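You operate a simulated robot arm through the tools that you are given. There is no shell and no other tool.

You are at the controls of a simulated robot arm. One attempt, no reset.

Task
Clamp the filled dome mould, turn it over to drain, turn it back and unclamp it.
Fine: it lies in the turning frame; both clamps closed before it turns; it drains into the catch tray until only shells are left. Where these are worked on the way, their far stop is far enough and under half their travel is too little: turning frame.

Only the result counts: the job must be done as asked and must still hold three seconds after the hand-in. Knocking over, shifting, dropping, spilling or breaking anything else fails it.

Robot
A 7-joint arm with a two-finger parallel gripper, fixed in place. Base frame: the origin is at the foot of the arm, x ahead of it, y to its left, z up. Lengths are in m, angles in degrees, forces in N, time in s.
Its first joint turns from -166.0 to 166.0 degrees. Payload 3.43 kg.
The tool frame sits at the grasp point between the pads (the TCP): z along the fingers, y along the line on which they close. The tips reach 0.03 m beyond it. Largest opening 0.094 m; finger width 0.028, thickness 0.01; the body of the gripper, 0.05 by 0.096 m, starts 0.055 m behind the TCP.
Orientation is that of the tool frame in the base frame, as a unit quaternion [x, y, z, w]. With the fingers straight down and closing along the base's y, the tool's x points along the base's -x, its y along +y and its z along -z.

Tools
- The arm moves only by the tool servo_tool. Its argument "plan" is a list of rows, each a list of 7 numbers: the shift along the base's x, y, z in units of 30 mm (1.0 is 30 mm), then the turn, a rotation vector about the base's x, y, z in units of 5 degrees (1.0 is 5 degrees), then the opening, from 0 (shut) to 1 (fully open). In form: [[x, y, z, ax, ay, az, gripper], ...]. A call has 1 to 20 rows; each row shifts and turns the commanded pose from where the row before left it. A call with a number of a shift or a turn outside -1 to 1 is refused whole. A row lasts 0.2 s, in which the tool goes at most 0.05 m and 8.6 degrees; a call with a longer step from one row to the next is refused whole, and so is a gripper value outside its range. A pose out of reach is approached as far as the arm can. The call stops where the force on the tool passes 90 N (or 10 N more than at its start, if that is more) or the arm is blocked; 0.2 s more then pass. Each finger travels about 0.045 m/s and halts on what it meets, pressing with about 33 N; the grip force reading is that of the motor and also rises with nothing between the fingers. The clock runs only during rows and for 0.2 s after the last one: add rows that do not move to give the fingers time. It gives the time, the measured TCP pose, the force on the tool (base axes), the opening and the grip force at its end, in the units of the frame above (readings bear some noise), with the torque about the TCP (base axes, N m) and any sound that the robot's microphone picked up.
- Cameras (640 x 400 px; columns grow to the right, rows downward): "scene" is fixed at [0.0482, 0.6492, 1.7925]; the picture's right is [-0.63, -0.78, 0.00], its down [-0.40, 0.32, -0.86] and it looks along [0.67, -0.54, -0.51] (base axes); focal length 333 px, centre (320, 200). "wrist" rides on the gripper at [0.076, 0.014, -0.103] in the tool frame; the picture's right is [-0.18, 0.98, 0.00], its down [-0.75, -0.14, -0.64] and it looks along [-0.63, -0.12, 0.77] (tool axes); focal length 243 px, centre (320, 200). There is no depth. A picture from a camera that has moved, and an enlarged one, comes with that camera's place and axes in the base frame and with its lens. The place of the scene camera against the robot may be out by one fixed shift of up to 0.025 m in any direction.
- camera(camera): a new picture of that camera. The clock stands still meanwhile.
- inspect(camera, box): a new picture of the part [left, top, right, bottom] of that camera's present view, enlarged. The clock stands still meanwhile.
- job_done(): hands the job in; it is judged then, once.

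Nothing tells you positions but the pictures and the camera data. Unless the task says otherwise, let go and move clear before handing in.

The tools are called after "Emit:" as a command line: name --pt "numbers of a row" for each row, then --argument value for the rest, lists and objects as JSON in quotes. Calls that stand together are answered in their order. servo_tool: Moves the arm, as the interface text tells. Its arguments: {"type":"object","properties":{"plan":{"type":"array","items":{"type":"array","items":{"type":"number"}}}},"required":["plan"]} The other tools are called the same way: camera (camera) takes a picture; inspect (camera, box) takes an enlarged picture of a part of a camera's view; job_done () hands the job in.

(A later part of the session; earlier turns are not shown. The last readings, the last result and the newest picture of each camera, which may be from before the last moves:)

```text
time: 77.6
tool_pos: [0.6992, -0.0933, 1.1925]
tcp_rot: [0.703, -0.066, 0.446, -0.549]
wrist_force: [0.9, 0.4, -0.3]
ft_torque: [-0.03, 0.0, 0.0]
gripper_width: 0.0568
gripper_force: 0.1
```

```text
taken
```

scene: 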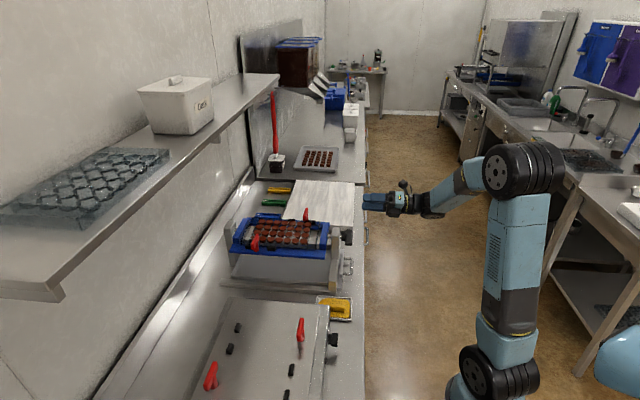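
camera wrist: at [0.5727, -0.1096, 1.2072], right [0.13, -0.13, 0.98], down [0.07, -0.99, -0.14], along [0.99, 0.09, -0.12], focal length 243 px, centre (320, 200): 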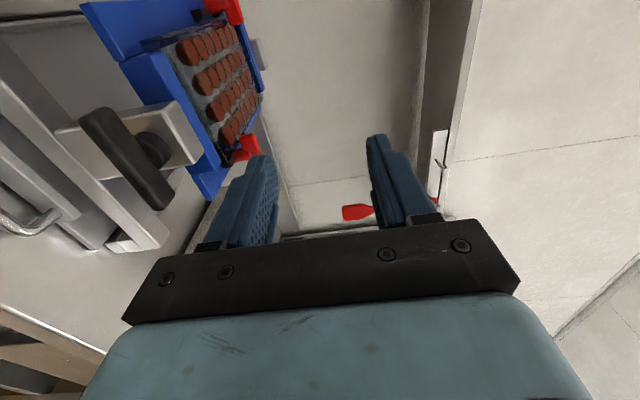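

Emit:
servo_tool --pt "0 0 0 0.9 0.9 0 0.6" --pt "0 0 0 0.9 0.9 0 0.6" --pt "0 0 0 0.9 0.9 0 0.6" --pt "0 0 0 0.9 0.9 0 0.6" --pt "0 0 0 0.9 0.9 0 0.6" --pt "0 0 0 0.25 0.25 0 0.6"

Emit:
servo_tool --pt "0 0 0 0.9 0.9 0 0.6" --pt "0 0 0 0.9 0.9 0 0.6"

Emit:
camera --camera "wrist"

Emit:
camera --camera "scene"

```text
time: 79.0
tool_pos: [0.7001, -0.0928, 1.1922]
tcp_rot: [-0.653, 0.266, -0.27, 0.656]
wrist_force: [0.3, -0.2, 1.1]
ft_torque: [0.0, 0.0, -0.03]
gripper_width: 0.0564
gripper_force: 0.1
```

```text
time: 79.6
tool_pos: [0.6989, -0.0939, 1.1919]
tcp_rot: [-0.618, 0.338, -0.196, 0.682]
wrist_force: [-0.4, 0.3, -0.3]
ft_torque: [0.05, -0.03, 0.01]
gripper_width: 0.0565
gripper_force: 0.0
```

```text
taken
camera wrist: at [0.6782, -0.2153, 1.1611], right [-0.27, 0.28, -0.92], down [-0.95, 0.04, 0.3], along [0.12, 0.96, 0.26], focal length 243 px, centre (320, 200)
```

wrist: 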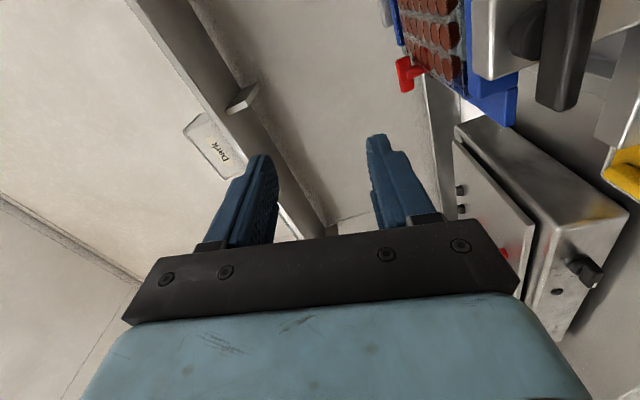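

```text
taken
```

scene: 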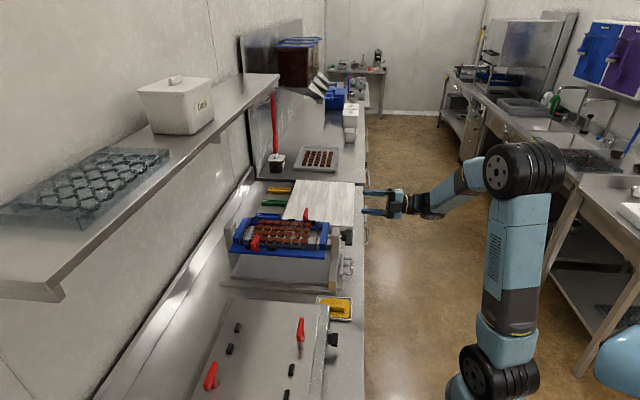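

The wrist can roll a full half turn over the top, from the near side to the far side, so either turning direction can be done in one grip. I will roll back to square with the camera on the far side and lower in front of the knob.

Emit:
servo_tool --pt "-0.47 -0.47 0 -0.9 -0.9 0 0.6" --pt "0 0 -0.5 -0.9 -0.9 0 0.6" --pt "0 0 -0.8 0 0 0 0.6" --pt "0 0 -0.8 0 0 0 0.6" --pt "0 0 -0.8 0 0 0 0.6" --pt "0 0 -0.8 0 0 0 0.6" --pt "0 0 -0.7 0 0 0 0.6" --pt "0 0 0 0 0 0 0.6"

Emit:
camera --camera "wrist"

Emit:
camera --camera "scene"

```text
time: 81.4
tool_pos: [0.6842, -0.106, 1.0595]
tcp_rot: [-0.653, 0.266, -0.27, 0.656]
wrist_force: [-0.3, 0.4, 0.1]
ft_torque: [0.01, -0.02, -0.01]
gripper_width: 0.0564
gripper_force: 0.1
```

```text
taken
camera wrist: at [0.6665, -0.2316, 1.0451], right [-0.12, 0.13, -0.98], down [-0.99, 0.07, 0.13], along [0.09, 0.99, 0.12], focal length 243 px, centre (320, 200)
```

wrist: 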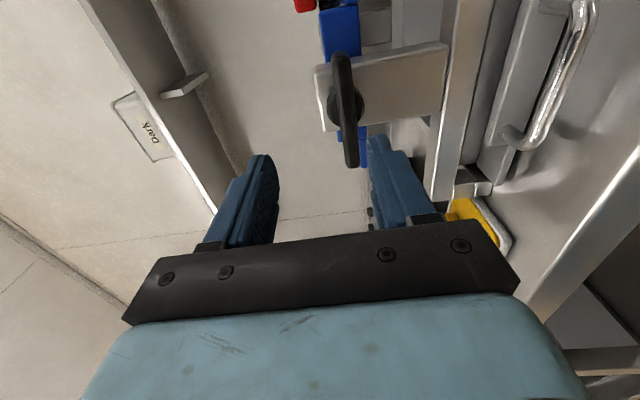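

```text
taken
```

scene: 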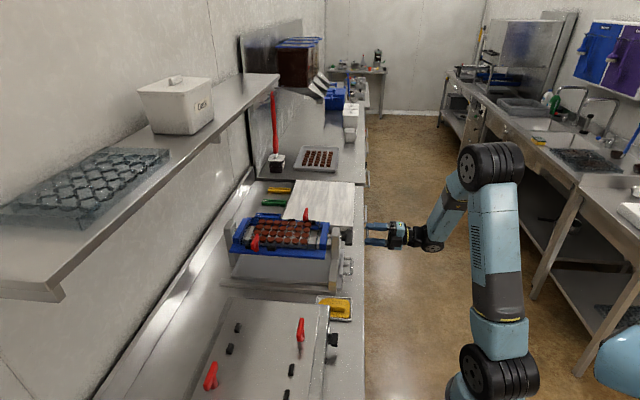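

The knob's T-bar shows between the fingers from the far side. I will zoom in to fix its height and sideways position.

Emit:
inspect --camera "wrist" --box '[270, 40, 430, 190]'

Emit:
inspect --camera "scene" --box '[320, 200, 440, 280]'

```text
2.67 times, centred on (350, 115) of wrist
camera zoom: at [0.6665, -0.2316, 1.0451], right [-0.12, 0.13, -0.98], down [-0.99, 0.07, 0.13], along [0.09, 0.99, 0.12], focal length 647 px, centre (240, 427)
```

zoom: 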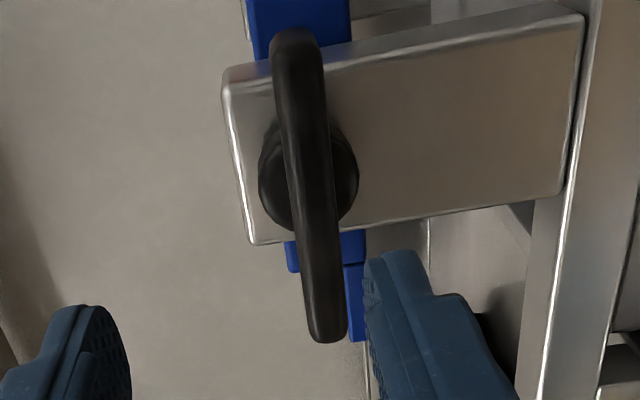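

```text
5.00 times, centred on (380, 240) of scene
camera zoom: at [0.0482, 0.6492, 1.7925], right [-0.63, -0.78, 0.0], down [-0.4, 0.32, -0.86], along [0.67, -0.54, -0.51], focal length 1665 px, centre (20, 0)
```

zoom: 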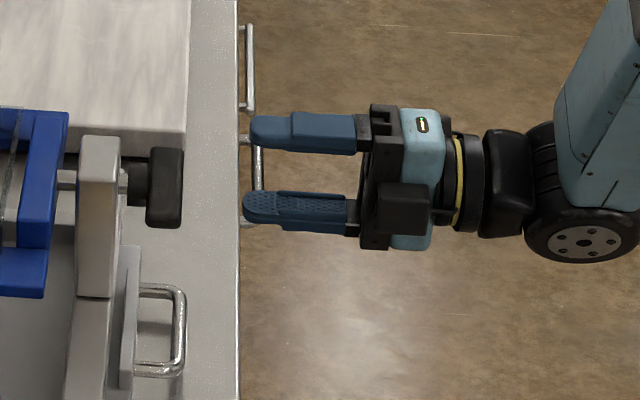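

The T-bar is a thin blade, about 14 mm thick and 80 mm wide, centred near d = 0.5615 along the bench and z = 1.0375. I will line up and move in until the fingertips nearly straddle it, then check.

Emit:
servo_tool --pt "0.06 -0.06 -0.733 0 0 0 0.6" --pt "0 0 0 0 0 0 0.6" --pt "0.4 0.4 0 0 0 0 0.6" --pt "0.4 0.4 0 0 0 0 0.6" --pt "0 0 0 0 0 0 0.6"

Emit:
inspect --camera "wrist" --box '[240, 60, 400, 220]'

Emit:
inspect --camera "scene" --box '[320, 200, 440, 280]'

```text
time: 82.6
tool_pos: [0.7128, -0.0839, 1.0381]
tcp_rot: [-0.653, 0.266, -0.27, 0.656]
wrist_force: [0.1, 0.9, -0.1]
ft_torque: [0.03, 0.0, 0.02]
gripper_width: 0.0563
gripper_force: 0.0
```

```text
2.50 times, centred on (320, 140) of wrist
camera zoom: at [0.6949, -0.2092, 1.0225], right [-0.12, 0.13, -0.98], down [-0.99, 0.07, 0.13], along [0.09, 0.99, 0.12], focal length 606 px, centre (320, 350)
```

zoom: 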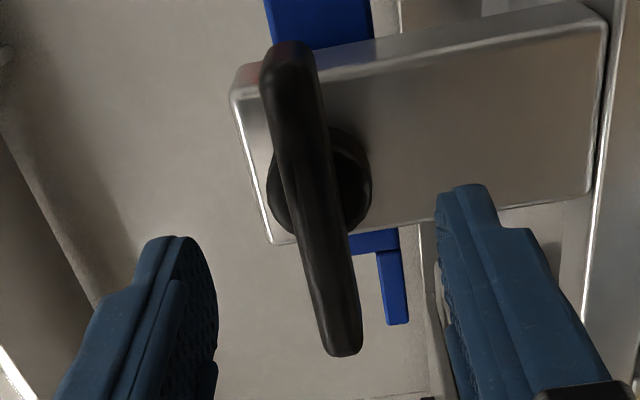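

```text
5.00 times, centred on (380, 240) of scene
camera zoom: at [0.0482, 0.6492, 1.7925], right [-0.63, -0.78, 0.0], down [-0.4, 0.32, -0.86], along [0.67, -0.54, -0.51], focal length 1665 px, centre (20, 0)
```

zoom: 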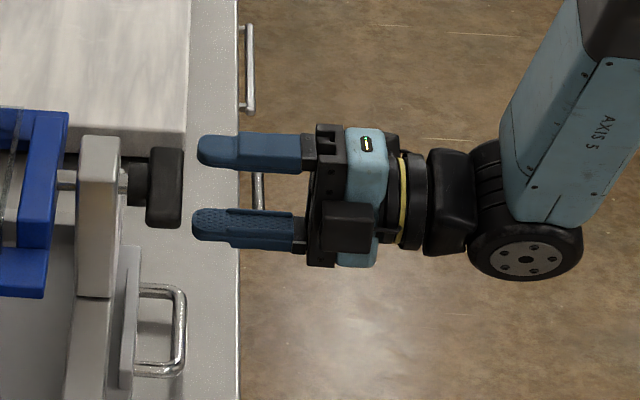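

The fingertips are about 9 mm short of the blade and centred on it. I will advance 31 mm so the pads overlap it, then close.

Emit:
servo_tool --pt "0.365 0.365 0 0 0 0 0.6" --pt "0.365 0.365 0 0 0 0 0.6" --pt "0 0 0 0 0 0 0.6"

Emit:
servo_tool --pt "0 0 0 0 0 0 0.3" --pt "0 0 0 0 0 0 0.1" --pt "0 0 0 0 0 0 0" --pt "0 0 0 0 0 0 0" --pt "0 0 0 0 0 0 0"

Emit:
inspect --camera "wrist" --box '[240, 60, 400, 220]'

Emit:
inspect --camera "scene" --box '[320, 200, 440, 280]'

```text
time: 83.4
tool_pos: [0.7339, -0.0621, 1.0367]
tcp_rot: [-0.652, 0.267, -0.27, 0.656]
wrist_force: [0.3, 0.2, -0.2]
ft_torque: [0.02, -0.01, 0.0]
gripper_width: 0.0563
gripper_force: 0.1
```

```text
time: 84.6
tool_pos: [0.7332, -0.0616, 1.0386]
tcp_rot: [-0.653, 0.265, -0.271, 0.656]
wrist_force: [2.4, 0.2, 9.0]
ft_torque: [-0.56, 0.59, -0.01]
gripper_width: 0.0128
gripper_force: 44.7
```

```text
2.50 times, centred on (320, 140) of wrist
camera zoom: at [0.7155, -0.1878, 1.0235], right [-0.12, 0.13, -0.98], down [-0.99, 0.07, 0.13], along [0.09, 0.99, 0.12], focal length 606 px, centre (320, 350)
```

zoom: 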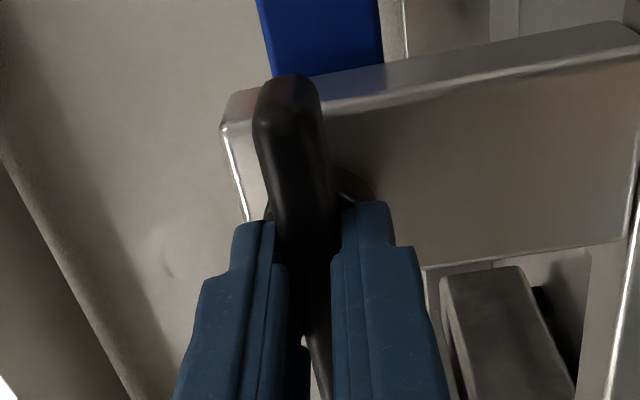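

```text
5.00 times, centred on (380, 240) of scene
camera zoom: at [0.0482, 0.6492, 1.7925], right [-0.63, -0.78, 0.0], down [-0.4, 0.32, -0.86], along [0.67, -0.54, -0.51], focal length 1665 px, centre (20, 0)
```

zoom: 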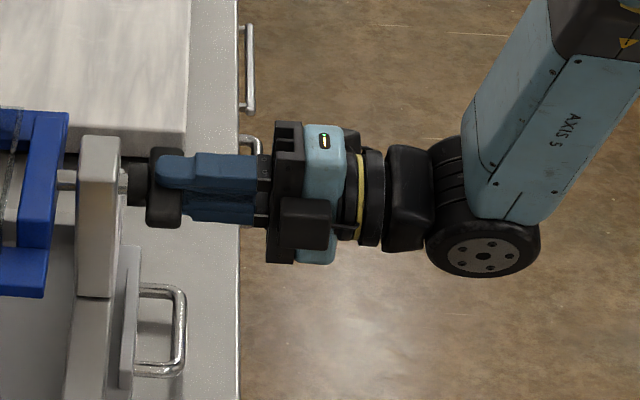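

The blade is gripped. Now a small test turn, with the camera side going upward, to see whether the frame moves this way.

Emit:
servo_tool --pt "0 0 0.02 -0.7 -0.7 0 0" --pt "0 0 0 0 0 0 0"

Emit:
inspect --camera "scene" --box '[215, 190, 375, 290]'

```text
time: 85.2
tool_pos: [0.7336, -0.0625, 1.0377]
tcp_rot: [0.664, -0.238, 0.298, -0.643]
wrist_force: [7.7, 0.0, 7.7]
ft_torque: [-0.57, 0.58, -0.07]
gripper_width: 0.0131
gripper_force: 45.0
```

```text
4.00 times, centred on (295, 240) of scene
camera zoom: at [0.0482, 0.6492, 1.7925], right [-0.63, -0.78, 0.0], down [-0.4, 0.32, -0.86], along [0.67, -0.54, -0.51], focal length 1332 px, centre (420, 40)
```

zoom: 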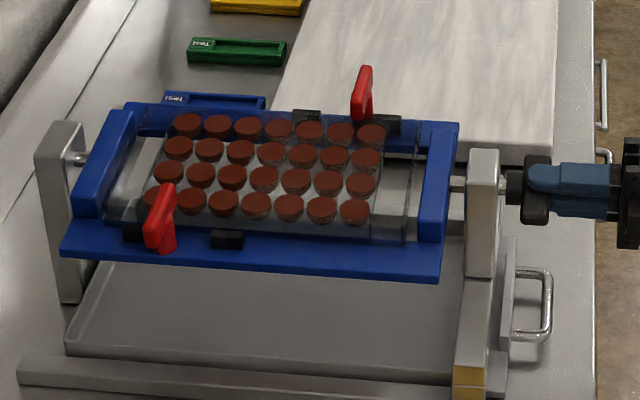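

Almost no torque about the axis. I will turn 12 degrees more and compare the frame's tilt.

Emit:
servo_tool --pt "0 0 0 -0.85 -0.85 0 0" --pt "0 0 0 -0.85 -0.85 0 0" --pt "0 0 0 0 0 0 0"

Emit:
inspect --camera "scene" --box '[215, 190, 375, 290]'

```text
time: 86.0
tool_pos: [0.7341, -0.0623, 1.038]
tcp_rot: [0.686, -0.166, 0.363, -0.608]
wrist_force: [19.9, 12.0, 6.6]
ft_torque: [-0.52, 0.37, -0.96]
gripper_width: 0.013
gripper_force: 44.9
```

```text
4.00 times, centred on (295, 240) of scene
camera zoom: at [0.0482, 0.6492, 1.7925], right [-0.63, -0.78, 0.0], down [-0.4, 0.32, -0.86], along [0.67, -0.54, -0.51], focal length 1332 px, centre (420, 40)
```

zoom: 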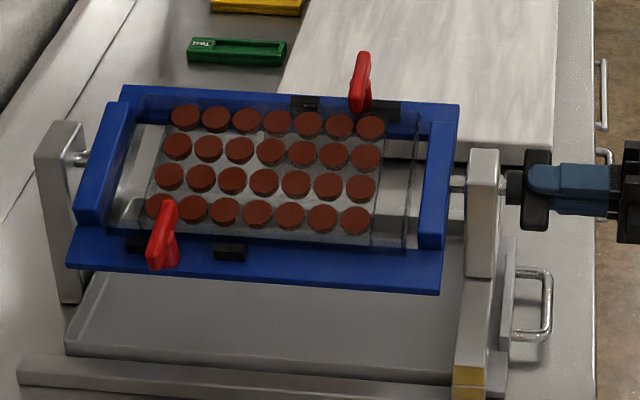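

The frame turns with the knob in this direction. I will ease the small axial pull and keep turning in stages.

Emit:
servo_tool --pt "0.04 0.04 0 -0.7 -0.7 0 0" --pt "0 0 0 -0.7 -0.7 0 0" --pt "0 0 0 -0.7 -0.7 0 0" --pt "0 0 0 0 0 0 0"

```text
time: 87.0
tool_pos: [0.7323, -0.0622, 1.04]
tcp_rot: [0.702, -0.077, 0.439, -0.555]
wrist_force: [-9.6, -5.4, 11.3]
ft_torque: [-0.34, 0.28, -0.64]
gripper_width: 0.0129
gripper_force: 45.3
```

Emit:
servo_tool --pt "-0.02 -0.02 0.03 -0.7 -0.7 0 0" --pt "0 0 0 -0.7 -0.7 0 0" --pt "0 0 0 -0.7 -0.7 0 0" --pt "0 0 0 -0.7 -0.7 0 0" --pt "0 0 0 0 0 0 0"

Emit:
servo_tool --pt "0 0 0 -0.7 -0.7 0 0" --pt "0 0 0 -0.7 -0.7 0 0" --pt "0 0 0 -0.7 -0.7 0 0" --pt "0 0 0 0 0 0 0"

Emit:
inspect --camera "scene" --box '[215, 190, 375, 290]'

```text
time: 88.2
tool_pos: [0.7327, -0.0621, 1.0395]
tcp_rot: [0.706, 0.047, 0.527, -0.471]
wrist_force: [6.3, 7.9, 21.1]
ft_torque: [-0.67, 0.71, -0.05]
gripper_width: 0.0131
gripper_force: 44.9
```

```text
time: 89.2
tool_pos: [0.7323, -0.0609, 1.0403]
tcp_rot: [0.695, 0.138, 0.582, -0.399]
wrist_force: [-5.5, 13.1, 0.4]
ft_torque: [0.54, -0.49, -1.09]
gripper_width: 0.0129
gripper_force: 45.2
```

```text
4.00 times, centred on (295, 240) of scene
camera zoom: at [0.0482, 0.6492, 1.7925], right [-0.63, -0.78, 0.0], down [-0.4, 0.32, -0.86], along [0.67, -0.54, -0.51], focal length 1332 px, centre (420, 40)
```

zoom: 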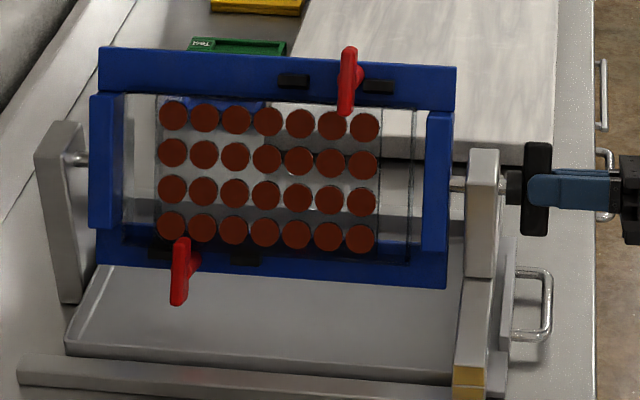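

The frame is at about 66 degrees and the mould is held. I will continue with small corrections.

Emit:
servo_tool --pt "-0.025 0.03 0 -0.7 -0.7 0 0" --pt "0 0 0 -0.7 -0.7 0 0" --pt "0 0 0 -0.7 -0.7 0 0" --pt "0 0 0 -0.7 -0.7 0 0" --pt "0 0 0 0 0 0 0"

Emit:
servo_tool --pt "0 0 0 -0.7 -0.7 0 0" --pt "0 0 0 -0.7 -0.7 0 0" --pt "0 0 0 -0.7 -0.7 0 0" --pt "0 0 0 -0.7 -0.7 0 0" --pt "0 0 0 0 0 0 0"

Emit:
inspect --camera "scene" --box '[215, 190, 375, 290]'

```text
time: 90.4
tool_pos: [0.7317, -0.06, 1.0405]
tcp_rot: [0.662, 0.254, 0.642, -0.29]
wrist_force: [-16.2, 8.1, 6.8]
ft_torque: [0.35, -0.35, -0.64]
gripper_width: 0.013
gripper_force: 45.0
```

```text
time: 91.6
tool_pos: [0.7304, -0.0606, 1.0414]
tcp_rot: [0.61, 0.364, 0.682, -0.176]
wrist_force: [-32.1, 16.5, 1.0]
ft_torque: [1.11, -0.95, 0.09]
gripper_width: 0.0131
gripper_force: 44.8
```

```text
4.00 times, centred on (295, 240) of scene
camera zoom: at [0.0482, 0.6492, 1.7925], right [-0.63, -0.78, 0.0], down [-0.4, 0.32, -0.86], along [0.67, -0.54, -0.51], focal length 1332 px, centre (420, 40)
```

zoom: 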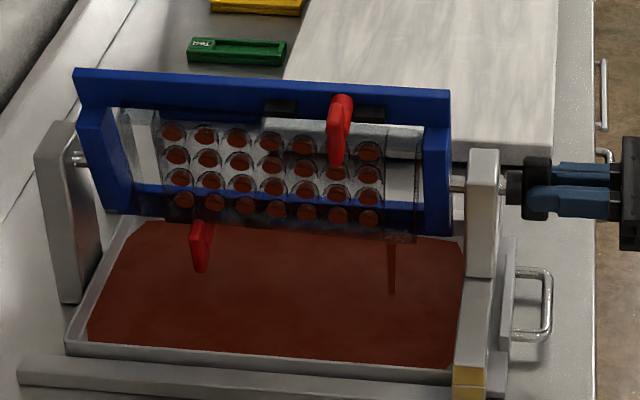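

Chocolate is draining into the catch tray at about 106 degrees. A side force of 34 N shows the axis lies about 3 mm toward the near side, so I will shift and continue turning.

Emit:
servo_tool --pt "-0.07 0.07 0 -0.3 -0.3 0 0" --pt "0 0 0 0 0 0 0"

Emit:
servo_tool --pt "0 0 0 -0.7 -0.7 0 0" --pt "0 0 0 -0.7 -0.7 0 0" --pt "0 0 0 -0.7 -0.7 0 0" --pt "0 0 0 0 0 0 0"

```text
time: 92.2
tool_pos: [0.73, -0.0611, 1.0393]
tcp_rot: [0.604, 0.374, 0.685, -0.161]
wrist_force: [2.8, 1.8, 9.2]
ft_torque: [0.07, -0.05, -0.79]
gripper_width: 0.013
gripper_force: 44.9
```

```text
time: 93.2
tool_pos: [0.7304, -0.0592, 1.0397]
tcp_rot: [0.55, 0.449, 0.7, -0.073]
wrist_force: [20.1, -5.0, 24.1]
ft_torque: [0.45, -0.63, -1.03]
gripper_width: 0.013
gripper_force: 44.9
```

Emit:
servo_tool --pt "0.02 -0.02 0.05 -0.2 -0.2 0 0" --pt "0 0 0 0 0 0 0"

Emit:
servo_tool --pt "0 0 0 -0.7 -0.7 0 0" --pt "0 0 0 -0.7 -0.7 0 0" --pt "0 0 0 0 0 0 0"

```text
time: 93.8
tool_pos: [0.7295, -0.0601, 1.0405]
tcp_rot: [0.545, 0.457, 0.7, -0.065]
wrist_force: [2.1, -2.2, 1.1]
ft_torque: [1.29, -1.24, -0.06]
gripper_width: 0.013
gripper_force: 45.7
```

```text
time: 94.6
tool_pos: [0.7308, -0.0588, 1.0397]
tcp_rot: [0.505, 0.501, 0.703, -0.003]
wrist_force: [-22.6, -0.3, -18.9]
ft_torque: [0.61, -0.58, 0.18]
gripper_width: 0.0129
gripper_force: 45.4
```

Emit:
servo_tool --pt "-0.03 0.01 -0.03 -0.2 -0.2 0 0" --pt "0 0 0 -0.7 -0.7 0 0" --pt "0 0 0 0 0 0 0"

Emit:
servo_tool --pt "0 0 0 -0.7 -0.7 0 0" --pt "0 0 0 -0.7 -0.7 0 0" --pt "0 0 0 -0.7 -0.7 0 0" --pt "0 0 0 0 0 0 0"

Emit:
inspect --camera "scene" --box '[215, 190, 375, 290]'

```text
time: 95.4
tool_pos: [0.7296, -0.0593, 1.0397]
tcp_rot: [0.477, 0.528, 0.702, 0.037]
wrist_force: [-18.2, 3.4, -26.6]
ft_torque: [-0.17, 0.24, -0.9]
gripper_width: 0.013
gripper_force: 45.0
```

```text
time: 96.4
tool_pos: [0.7302, -0.0584, 1.0397]
tcp_rot: [0.405, 0.585, 0.691, 0.127]
wrist_force: [-26.6, 6.2, -42.7]
ft_torque: [-0.1, 0.09, -0.26]
gripper_width: 0.013
gripper_force: 44.6
```

```text
4.00 times, centred on (295, 240) of scene
camera zoom: at [0.0482, 0.6492, 1.7925], right [-0.63, -0.78, 0.0], down [-0.4, 0.32, -0.86], along [0.67, -0.54, -0.51], focal length 1332 px, centre (420, 40)
```

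zoom: 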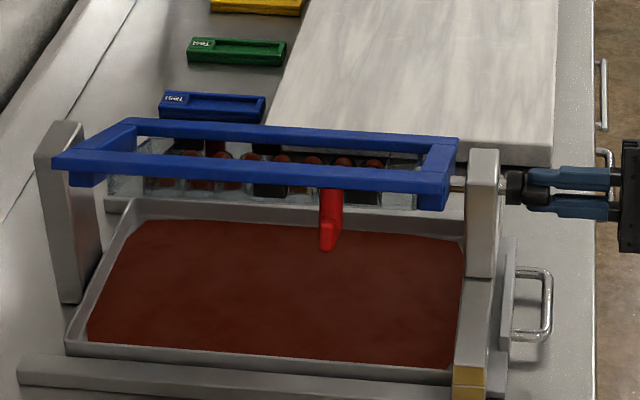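

The frame is at about 155 degrees. The force says the tool sits about 4 mm too high relative to the axis, so I will correct down and go on.

Emit:
servo_tool --pt "-0.03 0.03 -0.1 0 0 0 0" --pt "0 0 0 0 0 0 0"

Emit:
servo_tool --pt "0 0 0 -0.7 -0.7 0 0" --pt "0 0 0 -0.7 -0.7 0 0" --pt "0 0 0 0 0 0 0"

```text
time: 97.0
tool_pos: [0.7294, -0.0595, 1.0401]
tcp_rot: [0.403, 0.583, 0.693, 0.13]
wrist_force: [-12.3, 2.1, -7.1]
ft_torque: [0.17, -0.08, -0.6]
gripper_width: 0.0128
gripper_force: 45.3
```

```text
time: 97.8
tool_pos: [0.7302, -0.0592, 1.0385]
tcp_rot: [0.351, 0.615, 0.68, 0.19]
wrist_force: [-4.9, -1.9, 12.5]
ft_torque: [0.76, -0.8, 0.54]
gripper_width: 0.0129
gripper_force: 45.1
```

Emit:
servo_tool --pt "0 0 0.02 -0.7 -0.7 0 0" --pt "0 0 0 -0.7 -0.7 0 0" --pt "0 0 0 0 0 0 0"

Emit:
servo_tool --pt "0 0 0 -0.64 -0.64 0 0" --pt "0 0 0 0 0 0 0"

Emit:
inspect --camera "scene" --box '[215, 190, 375, 290]'

Emit:
camera --camera "wrist"

```text
time: 98.6
tool_pos: [0.7287, -0.0583, 1.0385]
tcp_rot: [0.298, 0.644, 0.66, 0.248]
wrist_force: [14.0, 2.1, 14.3]
ft_torque: [0.73, -0.97, 0.81]
gripper_width: 0.013
gripper_force: 45.2
```

```text
time: 99.2
tool_pos: [0.7298, -0.0586, 1.0377]
tcp_rot: [0.273, 0.655, 0.65, 0.274]
wrist_force: [27.4, 4.7, 28.3]
ft_torque: [1.46, -0.23, -0.39]
gripper_width: 0.0128
gripper_force: 45.2
```

```text
4.00 times, centred on (295, 240) of scene
camera zoom: at [0.0482, 0.6492, 1.7925], right [-0.63, -0.78, 0.0], down [-0.4, 0.32, -0.86], along [0.67, -0.54, -0.51], focal length 1332 px, centre (420, 40)
```

zoom: 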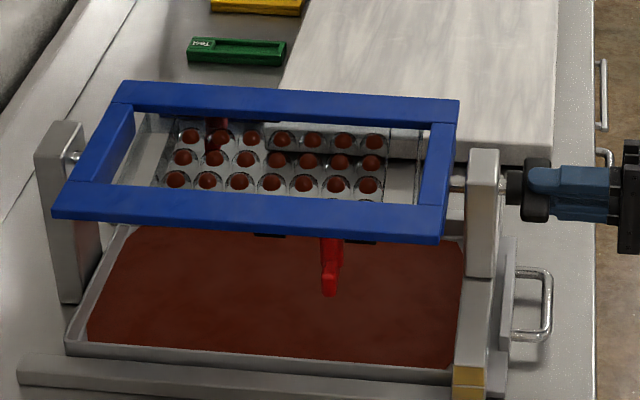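

```text
taken
camera wrist: at [0.6029, -0.0753, 1.0528], right [0.13, -0.13, 0.98], down [0.07, -0.99, -0.14], along [0.99, 0.09, -0.12], focal length 243 px, centre (320, 200)
```

wrist: 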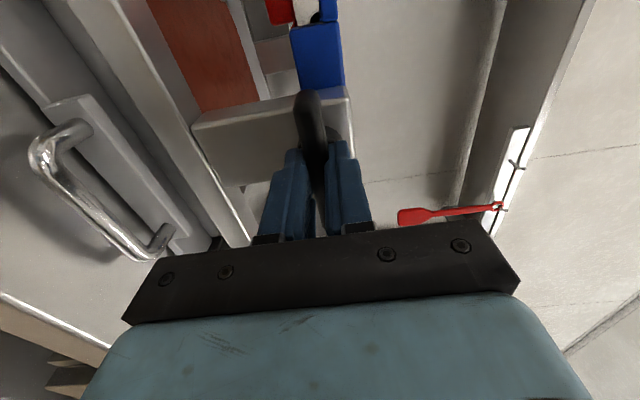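

The frame is upside down at its far stop and the chocolate is in the tray. I will ease the forces, hold here, and watch the draining.

Emit:
servo_tool --pt "0.04 0.02 0.05 0.1 0.1 0 0" --pt "0 0 0 0 0 0 0" --pt "0 0 0 0 0 0 0" --pt "0 0 0 0 0 0 0" --pt "0 0 0 0 0 0 0"

Emit:
inspect --camera "scene" --box '[225, 205, 321, 265]'

```text
time: 100.4
tool_pos: [0.7291, -0.059, 1.0377]
tcp_rot: [0.278, 0.654, 0.651, 0.268]
wrist_force: [20.6, -2.5, 9.2]
ft_torque: [0.78, -0.77, -0.82]
gripper_width: 0.0131
gripper_force: 45.1
```

```text
6.67 times, centred on (273, 235) of scene
camera zoom: at [0.0482, 0.6492, 1.7925], right [-0.63, -0.78, 0.0], down [-0.4, 0.32, -0.86], along [0.67, -0.54, -0.51], focal length 2220 px, centre (633, -33)
```

zoom: 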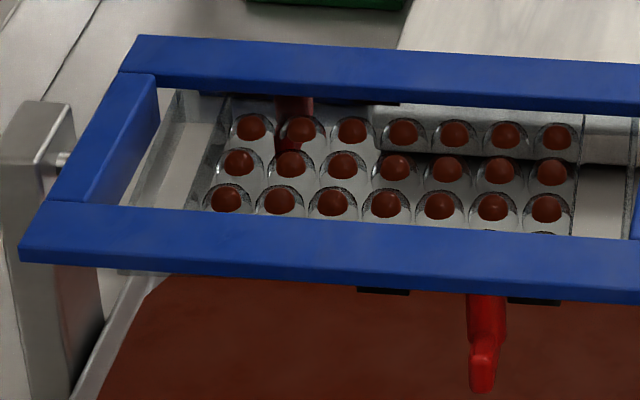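

No stream is visible now. I will hold a few more seconds and compare the domes and the tray.

Emit:
servo_tool --pt "0 0 0 0 0 0 0" --pt "0 0 0 0 0 0 0" --pt "0 0 0 0 0 0 0" --pt "0 0 0 0 0 0 0" --pt "0 0 0 0 0 0 0" --pt "0 0 0 0 0 0 0" --pt "0 0 0 0 0 0 0" --pt "0 0 0 0 0 0 0" --pt "0 0 0 0 0 0 0" --pt "0 0 0 0 0 0 0" --pt "0 0 0 0 0 0 0" --pt "0 0 0 0 0 0 0" --pt "0 0 0 0 0 0 0" --pt "0 0 0 0 0 0 0" --pt "0 0 0 0 0 0 0" --pt "0 0 0 0 0 0 0" --pt "0 0 0 0 0 0 0" --pt "0 0 0 0 0 0 0" --pt "0 0 0 0 0 0 0" --pt "0 0 0 0 0 0 0"

Emit:
inspect --camera "scene" --box '[225, 205, 321, 265]'

Emit:
inspect --camera "scene" --box '[215, 190, 375, 290]'

```text
time: 104.6
tool_pos: [0.7298, -0.0593, 1.0369]
tcp_rot: [0.276, 0.654, 0.651, 0.268]
wrist_force: [6.2, -9.0, -9.9]
ft_torque: [0.57, -0.55, -0.27]
gripper_width: 0.0131
gripper_force: 45.0
```

```text
6.67 times, centred on (273, 235) of scene
camera zoom: at [0.0482, 0.6492, 1.7925], right [-0.63, -0.78, 0.0], down [-0.4, 0.32, -0.86], along [0.67, -0.54, -0.51], focal length 2220 px, centre (633, -33)
```

zoom: 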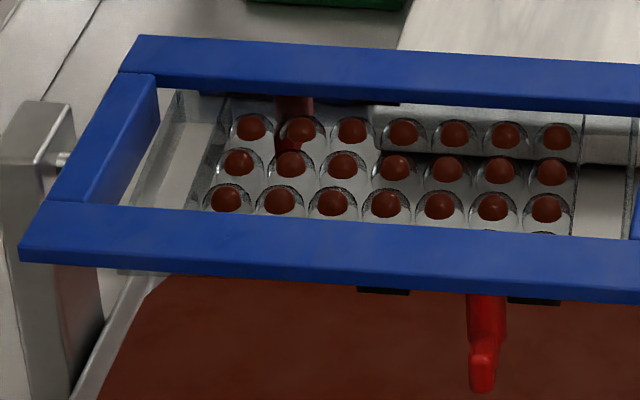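

```text
4.00 times, centred on (295, 240) of scene
camera zoom: at [0.0482, 0.6492, 1.7925], right [-0.63, -0.78, 0.0], down [-0.4, 0.32, -0.86], along [0.67, -0.54, -0.51], focal length 1332 px, centre (420, 40)
```

zoom: 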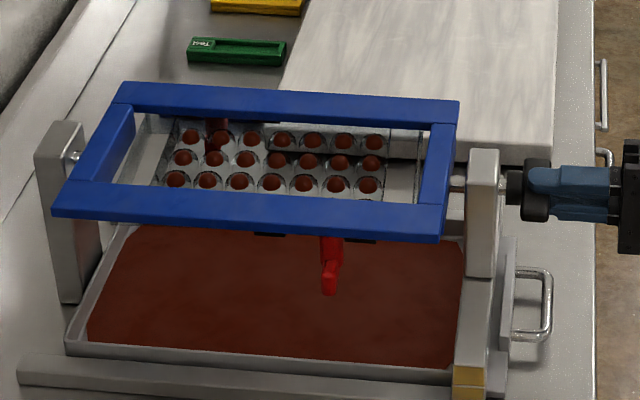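

Nothing changes between the two pictures. To be safe I will hold another four seconds before turning back.

Emit:
servo_tool --pt "0 0 0 0 0 0 0" --pt "0 0 0 0 0 0 0" --pt "0 0 0 0 0 0 0" --pt "0 0 0 0 0 0 0" --pt "0 0 0 0 0 0 0" --pt "0 0 0 0 0 0 0" --pt "0 0 0 0 0 0 0" --pt "0 0 0 0 0 0 0" --pt "0 0 0 0 0 0 0" --pt "0 0 0 0 0 0 0" --pt "0 0 0 0 0 0 0" --pt "0 0 0 0 0 0 0" --pt "0 0 0 0 0 0 0" --pt "0 0 0 0 0 0 0" --pt "0 0 0 0 0 0 0" --pt "0 0 0 0 0 0 0" --pt "0 0 0 0 0 0 0" --pt "0 0 0 0 0 0 0" --pt "0 0 0 0 0 0 0" --pt "0 0 0 0 0 0 0"

Emit:
inspect --camera "scene" --box '[240, 215, 288, 245]'

Emit:
inspect --camera "wrist" --box '[150, 0, 400, 150]'

```text
time: 108.8
tool_pos: [0.7295, -0.0586, 1.0376]
tcp_rot: [0.278, 0.653, 0.652, 0.268]
wrist_force: [0.1, -6.3, -17.8]
ft_torque: [0.49, -0.42, -0.1]
gripper_width: 0.0127
gripper_force: 44.4
```

```text
13.33 times, centred on (264, 230) of scene
camera zoom: at [0.0482, 0.6492, 1.7925], right [-0.63, -0.78, 0.0], down [-0.4, 0.32, -0.86], along [0.67, -0.54, -0.51], focal length 4440 px, centre (1067, -200)
```

zoom: 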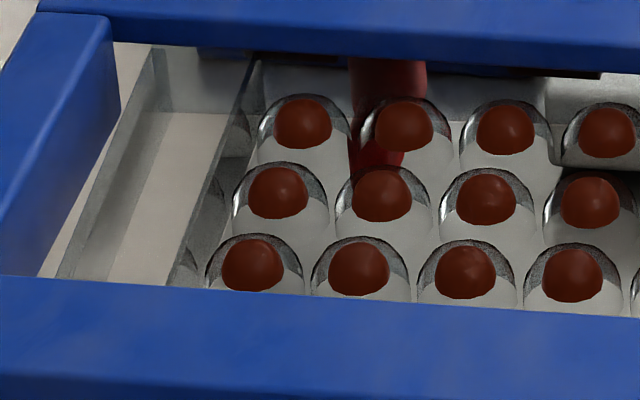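

```text
2.56 times, centred on (275, 75) of wrist
camera zoom: at [0.603, -0.0755, 1.0543], right [0.14, -0.13, 0.98], down [0.07, -0.99, -0.14], along [0.99, 0.09, -0.13], focal length 621 px, centre (435, 520)
```

zoom: 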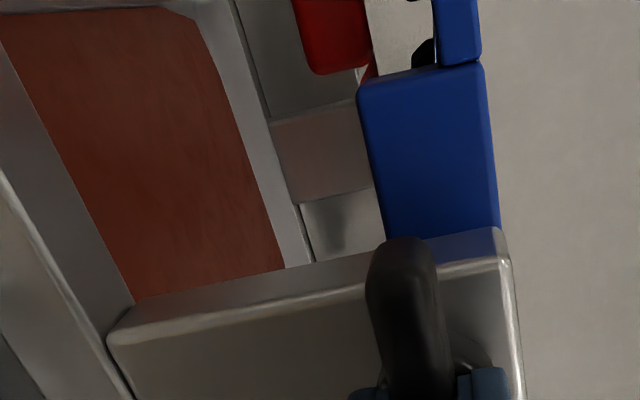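

The cavities hold only thin shells and nothing flows any more. I will now turn the frame back the way it came, in stages with the same small corrections.

Emit:
servo_tool --pt "0 0 -0.04 0.7 0.7 0 0" --pt "0 0 0 0.7 0.7 0 0" --pt "0 0 0 0.7 0.7 0 0" --pt "0 0 0 0.7 0.7 0 0" --pt "0 0 0 0 0 0 0"

Emit:
servo_tool --pt "0 0 0 0.7 0.7 0 0" --pt "0 0 0 0.7 0.7 0 0" --pt "0 0 0 0.7 0.7 0 0" --pt "0 0 0 0 0 0 0"

```text
time: 110.0
tool_pos: [0.7299, -0.0591, 1.0391]
tcp_rot: [0.384, 0.596, 0.688, 0.151]
wrist_force: [-9.4, -10.6, 1.6]
ft_torque: [0.55, -0.36, -0.93]
gripper_width: 0.0129
gripper_force: 45.1
```

```text
time: 111.0
tool_pos: [0.7285, -0.0584, 1.0391]
tcp_rot: [0.458, 0.541, 0.702, 0.062]
wrist_force: [-2.1, -7.1, 19.5]
ft_torque: [0.28, -0.16, -1.57]
gripper_width: 0.0126
gripper_force: 44.9
```

Emit:
servo_tool --pt "0.015 -0.015 0.035 0.7 0.7 0 0" --pt "0 0 0 0.7 0.7 0 0" --pt "0 0 0 0.7 0.7 0 0" --pt "0 0 0 0 0 0 0"

Emit:
servo_tool --pt "0 0 0 0.7 0.7 0 0" --pt "0 0 0 0.7 0.7 0 0" --pt "0 0 0 0.7 0.7 0 0" --pt "0 0 0 0 0 0 0"

Emit:
inspect --camera "scene" --box '[215, 190, 375, 290]'

```text
time: 112.0
tool_pos: [0.7298, -0.0602, 1.0402]
tcp_rot: [0.524, 0.48, 0.703, -0.032]
wrist_force: [-2.2, -3.1, 12.7]
ft_torque: [0.91, -0.67, -0.53]
gripper_width: 0.0131
gripper_force: 44.7
```

```text
time: 113.0
tool_pos: [0.7305, -0.0593, 1.04]
tcp_rot: [0.581, 0.408, 0.694, -0.122]
wrist_force: [4.0, -10.4, 22.0]
ft_torque: [-0.03, 0.16, -1.25]
gripper_width: 0.013
gripper_force: 45.0
```

```text
4.00 times, centred on (295, 240) of scene
camera zoom: at [0.0482, 0.6492, 1.7925], right [-0.63, -0.78, 0.0], down [-0.4, 0.32, -0.86], along [0.67, -0.54, -0.51], focal length 1332 px, centre (420, 40)
```

zoom: 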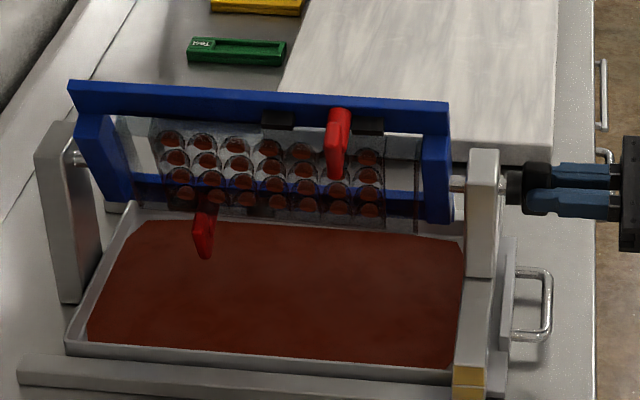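

Emit:
servo_tool --pt "0.025 -0.025 0.03 0.7 0.7 0 0" --pt "0 0 0 0.7 0.7 0 0" --pt "0 0 0 0.7 0.7 0 0" --pt "0 0 0 0 0 0 0"

Emit:
servo_tool --pt "0 0 0 0.7 0.7 0 0" --pt "0 0 0 0.7 0.7 0 0" --pt "0 0 0 0.7 0.7 0 0" --pt "0 0 0 0 0 0 0"

```text
time: 114.0
tool_pos: [0.7303, -0.0596, 1.0408]
tcp_rot: [0.628, 0.331, 0.671, -0.212]
wrist_force: [-11.4, -13.9, 13.8]
ft_torque: [0.24, -0.06, -0.92]
gripper_width: 0.013
gripper_force: 44.6
```

```text
time: 115.0
tool_pos: [0.7316, -0.0606, 1.0402]
tcp_rot: [0.665, 0.247, 0.638, -0.299]
wrist_force: [-8.1, -23.0, 9.9]
ft_torque: [-0.57, 0.61, -0.91]
gripper_width: 0.0129
gripper_force: 45.3
```

Emit:
servo_tool --pt "-0.01 -0.05 0.02 0.7 0.7 0 0" --pt "0 0 0 0.7 0.7 0 0" --pt "0 0 0 0.7 0.7 0 0" --pt "0 0 0 0 0 0 0"

Emit:
servo_tool --pt "0 0 0 0.7 0.7 0 0" --pt "0 0 0 0.7 0.7 0 0" --pt "0 0 0 0.7 0.7 0 0" --pt "0 0 0 0 0 0 0"

Emit:
inspect --camera "scene" --box '[215, 190, 375, 290]'

```text
time: 116.0
tool_pos: [0.7319, -0.0615, 1.0405]
tcp_rot: [0.691, 0.159, 0.594, -0.38]
wrist_force: [14.9, -6.5, 4.0]
ft_torque: [0.51, -0.35, -1.46]
gripper_width: 0.0127
gripper_force: 44.8
```

```text
time: 117.0
tool_pos: [0.7322, -0.0626, 1.0403]
tcp_rot: [0.705, 0.067, 0.541, -0.453]
wrist_force: [15.4, -12.7, -7.1]
ft_torque: [0.11, 0.02, -1.48]
gripper_width: 0.0128
gripper_force: 45.6
```

```text
4.00 times, centred on (295, 240) of scene
camera zoom: at [0.0482, 0.6492, 1.7925], right [-0.63, -0.78, 0.0], down [-0.4, 0.32, -0.86], along [0.67, -0.54, -0.51], focal length 1332 px, centre (420, 40)
```

zoom: 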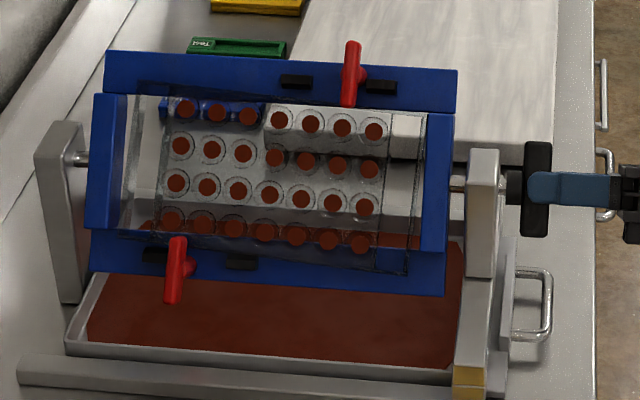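

The cavities now show only the small shells. I will keep turning back.

Emit:
servo_tool --pt "0.03 -0.03 -0.03 0.7 0.7 0 0" --pt "0 0 0 0.7 0.7 0 0" --pt "0 0 0 0.7 0.7 0 0" --pt "0 0 0 0 0 0 0"

Emit:
servo_tool --pt "0 0 0 0.7 0.7 0 0" --pt "0 0 0 0.7 0.7 0 0" --pt "0 0 0 0.7 0.7 0 0" --pt "0 0 0 0 0 0 0"

```text
time: 118.0
tool_pos: [0.7315, -0.0621, 1.0388]
tcp_rot: [0.707, -0.022, 0.478, -0.521]
wrist_force: [1.8, -9.2, -12.0]
ft_torque: [-1.18, 1.34, 0.37]
gripper_width: 0.0125
gripper_force: 45.0
```

```text
time: 119.0
tool_pos: [0.7329, -0.062, 1.0396]
tcp_rot: [0.697, -0.114, 0.409, -0.578]
wrist_force: [-4.5, -10.4, -9.2]
ft_torque: [-0.69, 0.85, -0.27]
gripper_width: 0.0129
gripper_force: 45.3
```

Emit:
servo_tool --pt "-0.02 -0.03 -0.02 0.7 0.7 0 0" --pt "0 0 0 0.7 0.7 0 0" --pt "0 0 0 0.7 0.7 0 0" --pt "0 0 0 0 0 0 0"

Emit:
servo_tool --pt "0 0 0 0.7 0.7 0 0" --pt "0 0 0 0.7 0.7 0 0" --pt "0 0 0 0 0 0 0"

Emit:
inspect --camera "scene" --box '[215, 190, 375, 290]'

```text
time: 120.0
tool_pos: [0.7334, -0.0628, 1.0382]
tcp_rot: [0.676, -0.203, 0.33, -0.627]
wrist_force: [16.5, 1.3, -8.1]
ft_torque: [-0.77, 0.82, 0.33]
gripper_width: 0.0128
gripper_force: 45.1
```

```text
time: 120.8
tool_pos: [0.7342, -0.0609, 1.0386]
tcp_rot: [0.655, -0.261, 0.276, -0.653]
wrist_force: [18.8, 3.9, -12.2]
ft_torque: [-0.57, 0.77, -0.04]
gripper_width: 0.0129
gripper_force: 45.2
```

```text
4.00 times, centred on (295, 240) of scene
camera zoom: at [0.0482, 0.6492, 1.7925], right [-0.63, -0.78, 0.0], down [-0.4, 0.32, -0.86], along [0.67, -0.54, -0.51], focal length 1332 px, centre (420, 40)
```

zoom: 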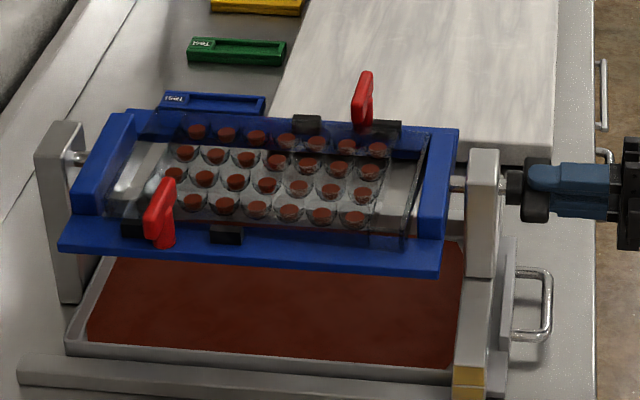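

Nearly level again. I will turn the last couple of degrees until it meets the home stop.

Emit:
servo_tool --pt "0 0 0 0.2 0.2 0 0" --pt "0 0 0 0 0 0 0" --pt "0 0 0 0.2 0.2 0 0" --pt "0 0 0 0 0 0 0"

Emit:
inspect --camera "scene" --box '[215, 180, 375, 300]'

```text
time: 121.8
tool_pos: [0.7321, -0.0621, 1.0389]
tcp_rot: [-0.648, 0.277, -0.259, 0.66]
wrist_force: [30.6, 7.4, -3.9]
ft_torque: [-1.44, -0.4, -0.32]
gripper_width: 0.0137
gripper_force: 45.3
```

```text
3.33 times, centred on (295, 240) of scene
camera zoom: at [0.0482, 0.6492, 1.7925], right [-0.63, -0.78, 0.0], down [-0.4, 0.32, -0.86], along [0.67, -0.54, -0.51], focal length 1110 px, centre (403, 67)
```

zoom: 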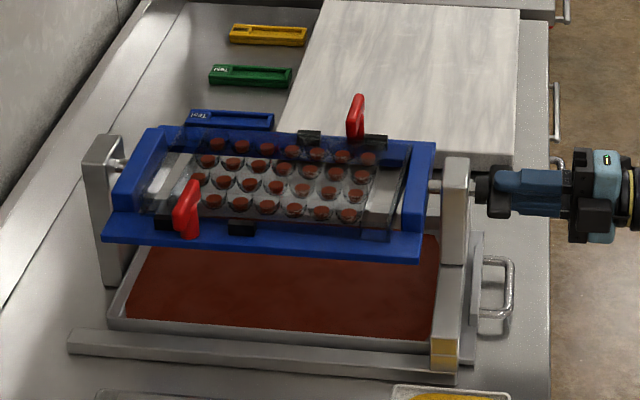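

The torque shows the home stop, and the frame sits exactly as at the start. I will ease off, open the fingers and back straight out from the knob.

Emit:
servo_tool --pt "0.04 0.02 0 -0.17 -0.17 0 0" --pt "0 0 0 0 0 0 0" --pt "0 0 0 0 0 0 0.3" --pt "0 0 0 0 0 0 0.6" --pt "0 0 0 0 0 0 0.6" --pt "0 0 0 0 0 0 0.6"

Emit:
inspect --camera "scene" --box '[215, 180, 375, 300]'

Emit:
inspect --camera "wrist" --box '[240, 60, 400, 220]'

```text
time: 123.2
tool_pos: [0.7321, -0.0613, 1.0389]
tcp_rot: [-0.651, 0.269, -0.267, 0.658]
wrist_force: [0.1, -0.3, -0.9]
ft_torque: [0.01, 0.01, -0.02]
gripper_width: 0.0563
gripper_force: 0.0
```

```text
3.33 times, centred on (295, 240) of scene
camera zoom: at [0.0482, 0.6492, 1.7925], right [-0.63, -0.78, 0.0], down [-0.4, 0.32, -0.86], along [0.67, -0.54, -0.51], focal length 1110 px, centre (403, 67)
```

zoom: 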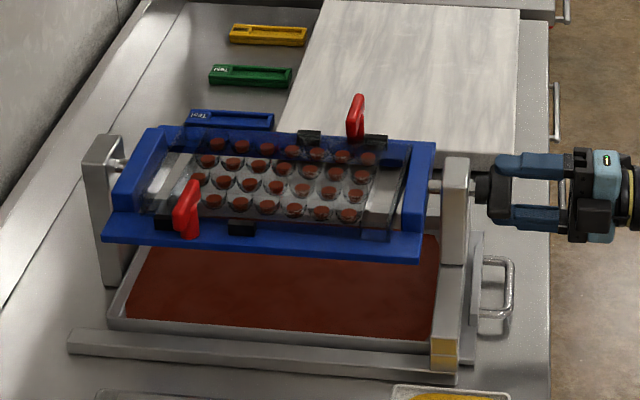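

```text
2.50 times, centred on (320, 140) of wrist
camera zoom: at [0.7142, -0.1872, 1.0233], right [-0.13, 0.14, -0.98], down [-0.99, 0.07, 0.14], along [0.09, 0.99, 0.13], focal length 606 px, centre (320, 350)
```

zoom: 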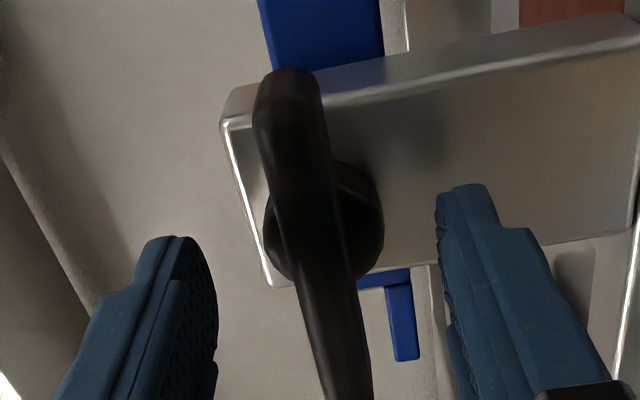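

The knob is released and the frame stays level. I will retreat, rise and roll the wrist back over the top the way it came.

Emit:
servo_tool --pt "-0.55 -0.55 0 0 0 0 0.6" --pt "-0.55 -0.55 0 0 0 0 0.6" --pt "-0.55 -0.55 0 0 0 0 0.6" --pt "0 0 0.845 -0.9 -0.9 0 0.6" --pt "0 0 0.845 -0.9 -0.9 0 0.6" --pt "0 0 0.845 -0.9 -0.9 0 0.6" --pt "0 0 0.845 -0.9 -0.9 0 0.6" --pt "0 0 0.845 -0.9 -0.9 0 0.6" --pt "0 0 0.845 -0.9 -0.9 0 0.6" --pt "0 0 0 -0.9 -0.9 0 0.6" --pt "0 0 0 -0.9 -0.9 0 0.6" --pt "0 0 0 -0.9 -0.9 0 0.6" --pt "0 0 0 -0.9 -0.9 0 0.6" --pt "0 0 0 -0.9 -0.9 0 0.6" --pt "0 0 0 -0.9 -0.9 0 0.6" --pt "0 0 0 -0.9 -0.9 0 0.6" --pt "0 0 0 -0.9 -0.9 0 0.6" --pt "0 0 0 -0.9 -0.9 0 0.6" --pt "0 0 0 -0.9 -0.9 0 0.6" --pt "0 0 0 -0.9 -0.9 0 0.6"

Emit:
camera --camera "scene"

```text
time: 127.4
tool_pos: [0.6831, -0.1111, 1.191]
tcp_rot: [0.605, 0.372, 0.684, -0.165]
wrist_force: [0.4, 1.1, -0.1]
ft_torque: [0.0, 0.04, 0.0]
gripper_width: 0.0564
gripper_force: 0.2
```

```text
taken
```

scene: 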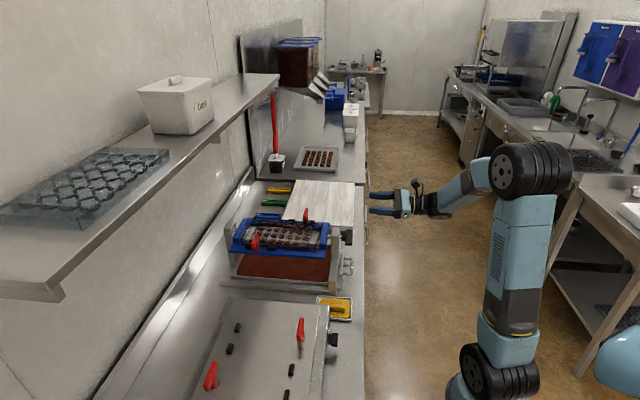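

Emit:
servo_tool --pt "0.05 0.05 0 -0.9 -0.9 0 0.6" --pt "0.05 0.05 0 -0.9 -0.9 0 0.6" --pt "0.05 0.05 0 -0.9 -0.9 0 0.6" --pt "0.05 0.05 0 -0.9 -0.9 0 0.6" --pt "0.05 0.05 0 -0.9 -0.9 0 0.6" --pt "0.05 0.05 0 -0.9 -0.9 0 0.6" --pt "0.05 0.05 0 -0.9 -0.9 0 0.6" --pt "0.05 0.05 0 -0.9 -0.9 0 0.6" --pt "0.05 0.05 0 -0.9 -0.9 0 0.6" --pt "0.05 0.05 0 -0.9 -0.9 0 0.6" --pt "0.05 0.05 0 -0.9 -0.9 0 0.6" --pt "0 0 0 -0.9 -0.9 0 0.6" --pt "0 0 0 -0.9 -0.9 0 0.6" --pt "0 0 0 -0.9 -0.9 0 0.6" --pt "0 0 0 -0.9 -0.9 0 0.6" --pt "0 0 0 -0.9 -0.9 0 0.6" --pt "0 0 0 -0.9 -0.9 0 0.6" --pt "0 0 0 -0.9 -0.9 0 0.6" --pt "0 0 0 -0.9 -0.9 0 0.6" --pt "0 0 0 -0.9 -0.9 0 0.6"

Emit:
servo_tool --pt "0 0 0 -0.9 -0.9 0 0.6" --pt "0 0 0 -0.9 -0.9 0 0.6" --pt "0 0 0 -0.9 -0.9 0 0.6" --pt "0 0 0 -0.9 -0.9 0 0.6" --pt "0 0 0 0 0 0 0.6"

```text
time: 131.6
tool_pos: [0.6997, -0.0944, 1.1918]
tcp_rot: [-0.059, 0.704, 0.452, 0.545]
wrist_force: [0.5, 0.3, 0.0]
ft_torque: [0.01, -0.01, 0.01]
gripper_width: 0.0564
gripper_force: 0.1
```

```text
time: 132.8
tool_pos: [0.6998, -0.0942, 1.1905]
tcp_rot: [-0.212, 0.672, 0.321, 0.632]
wrist_force: [-0.1, -0.2, -0.4]
ft_torque: [0.0, -0.01, -0.01]
gripper_width: 0.0562
gripper_force: 0.0
```

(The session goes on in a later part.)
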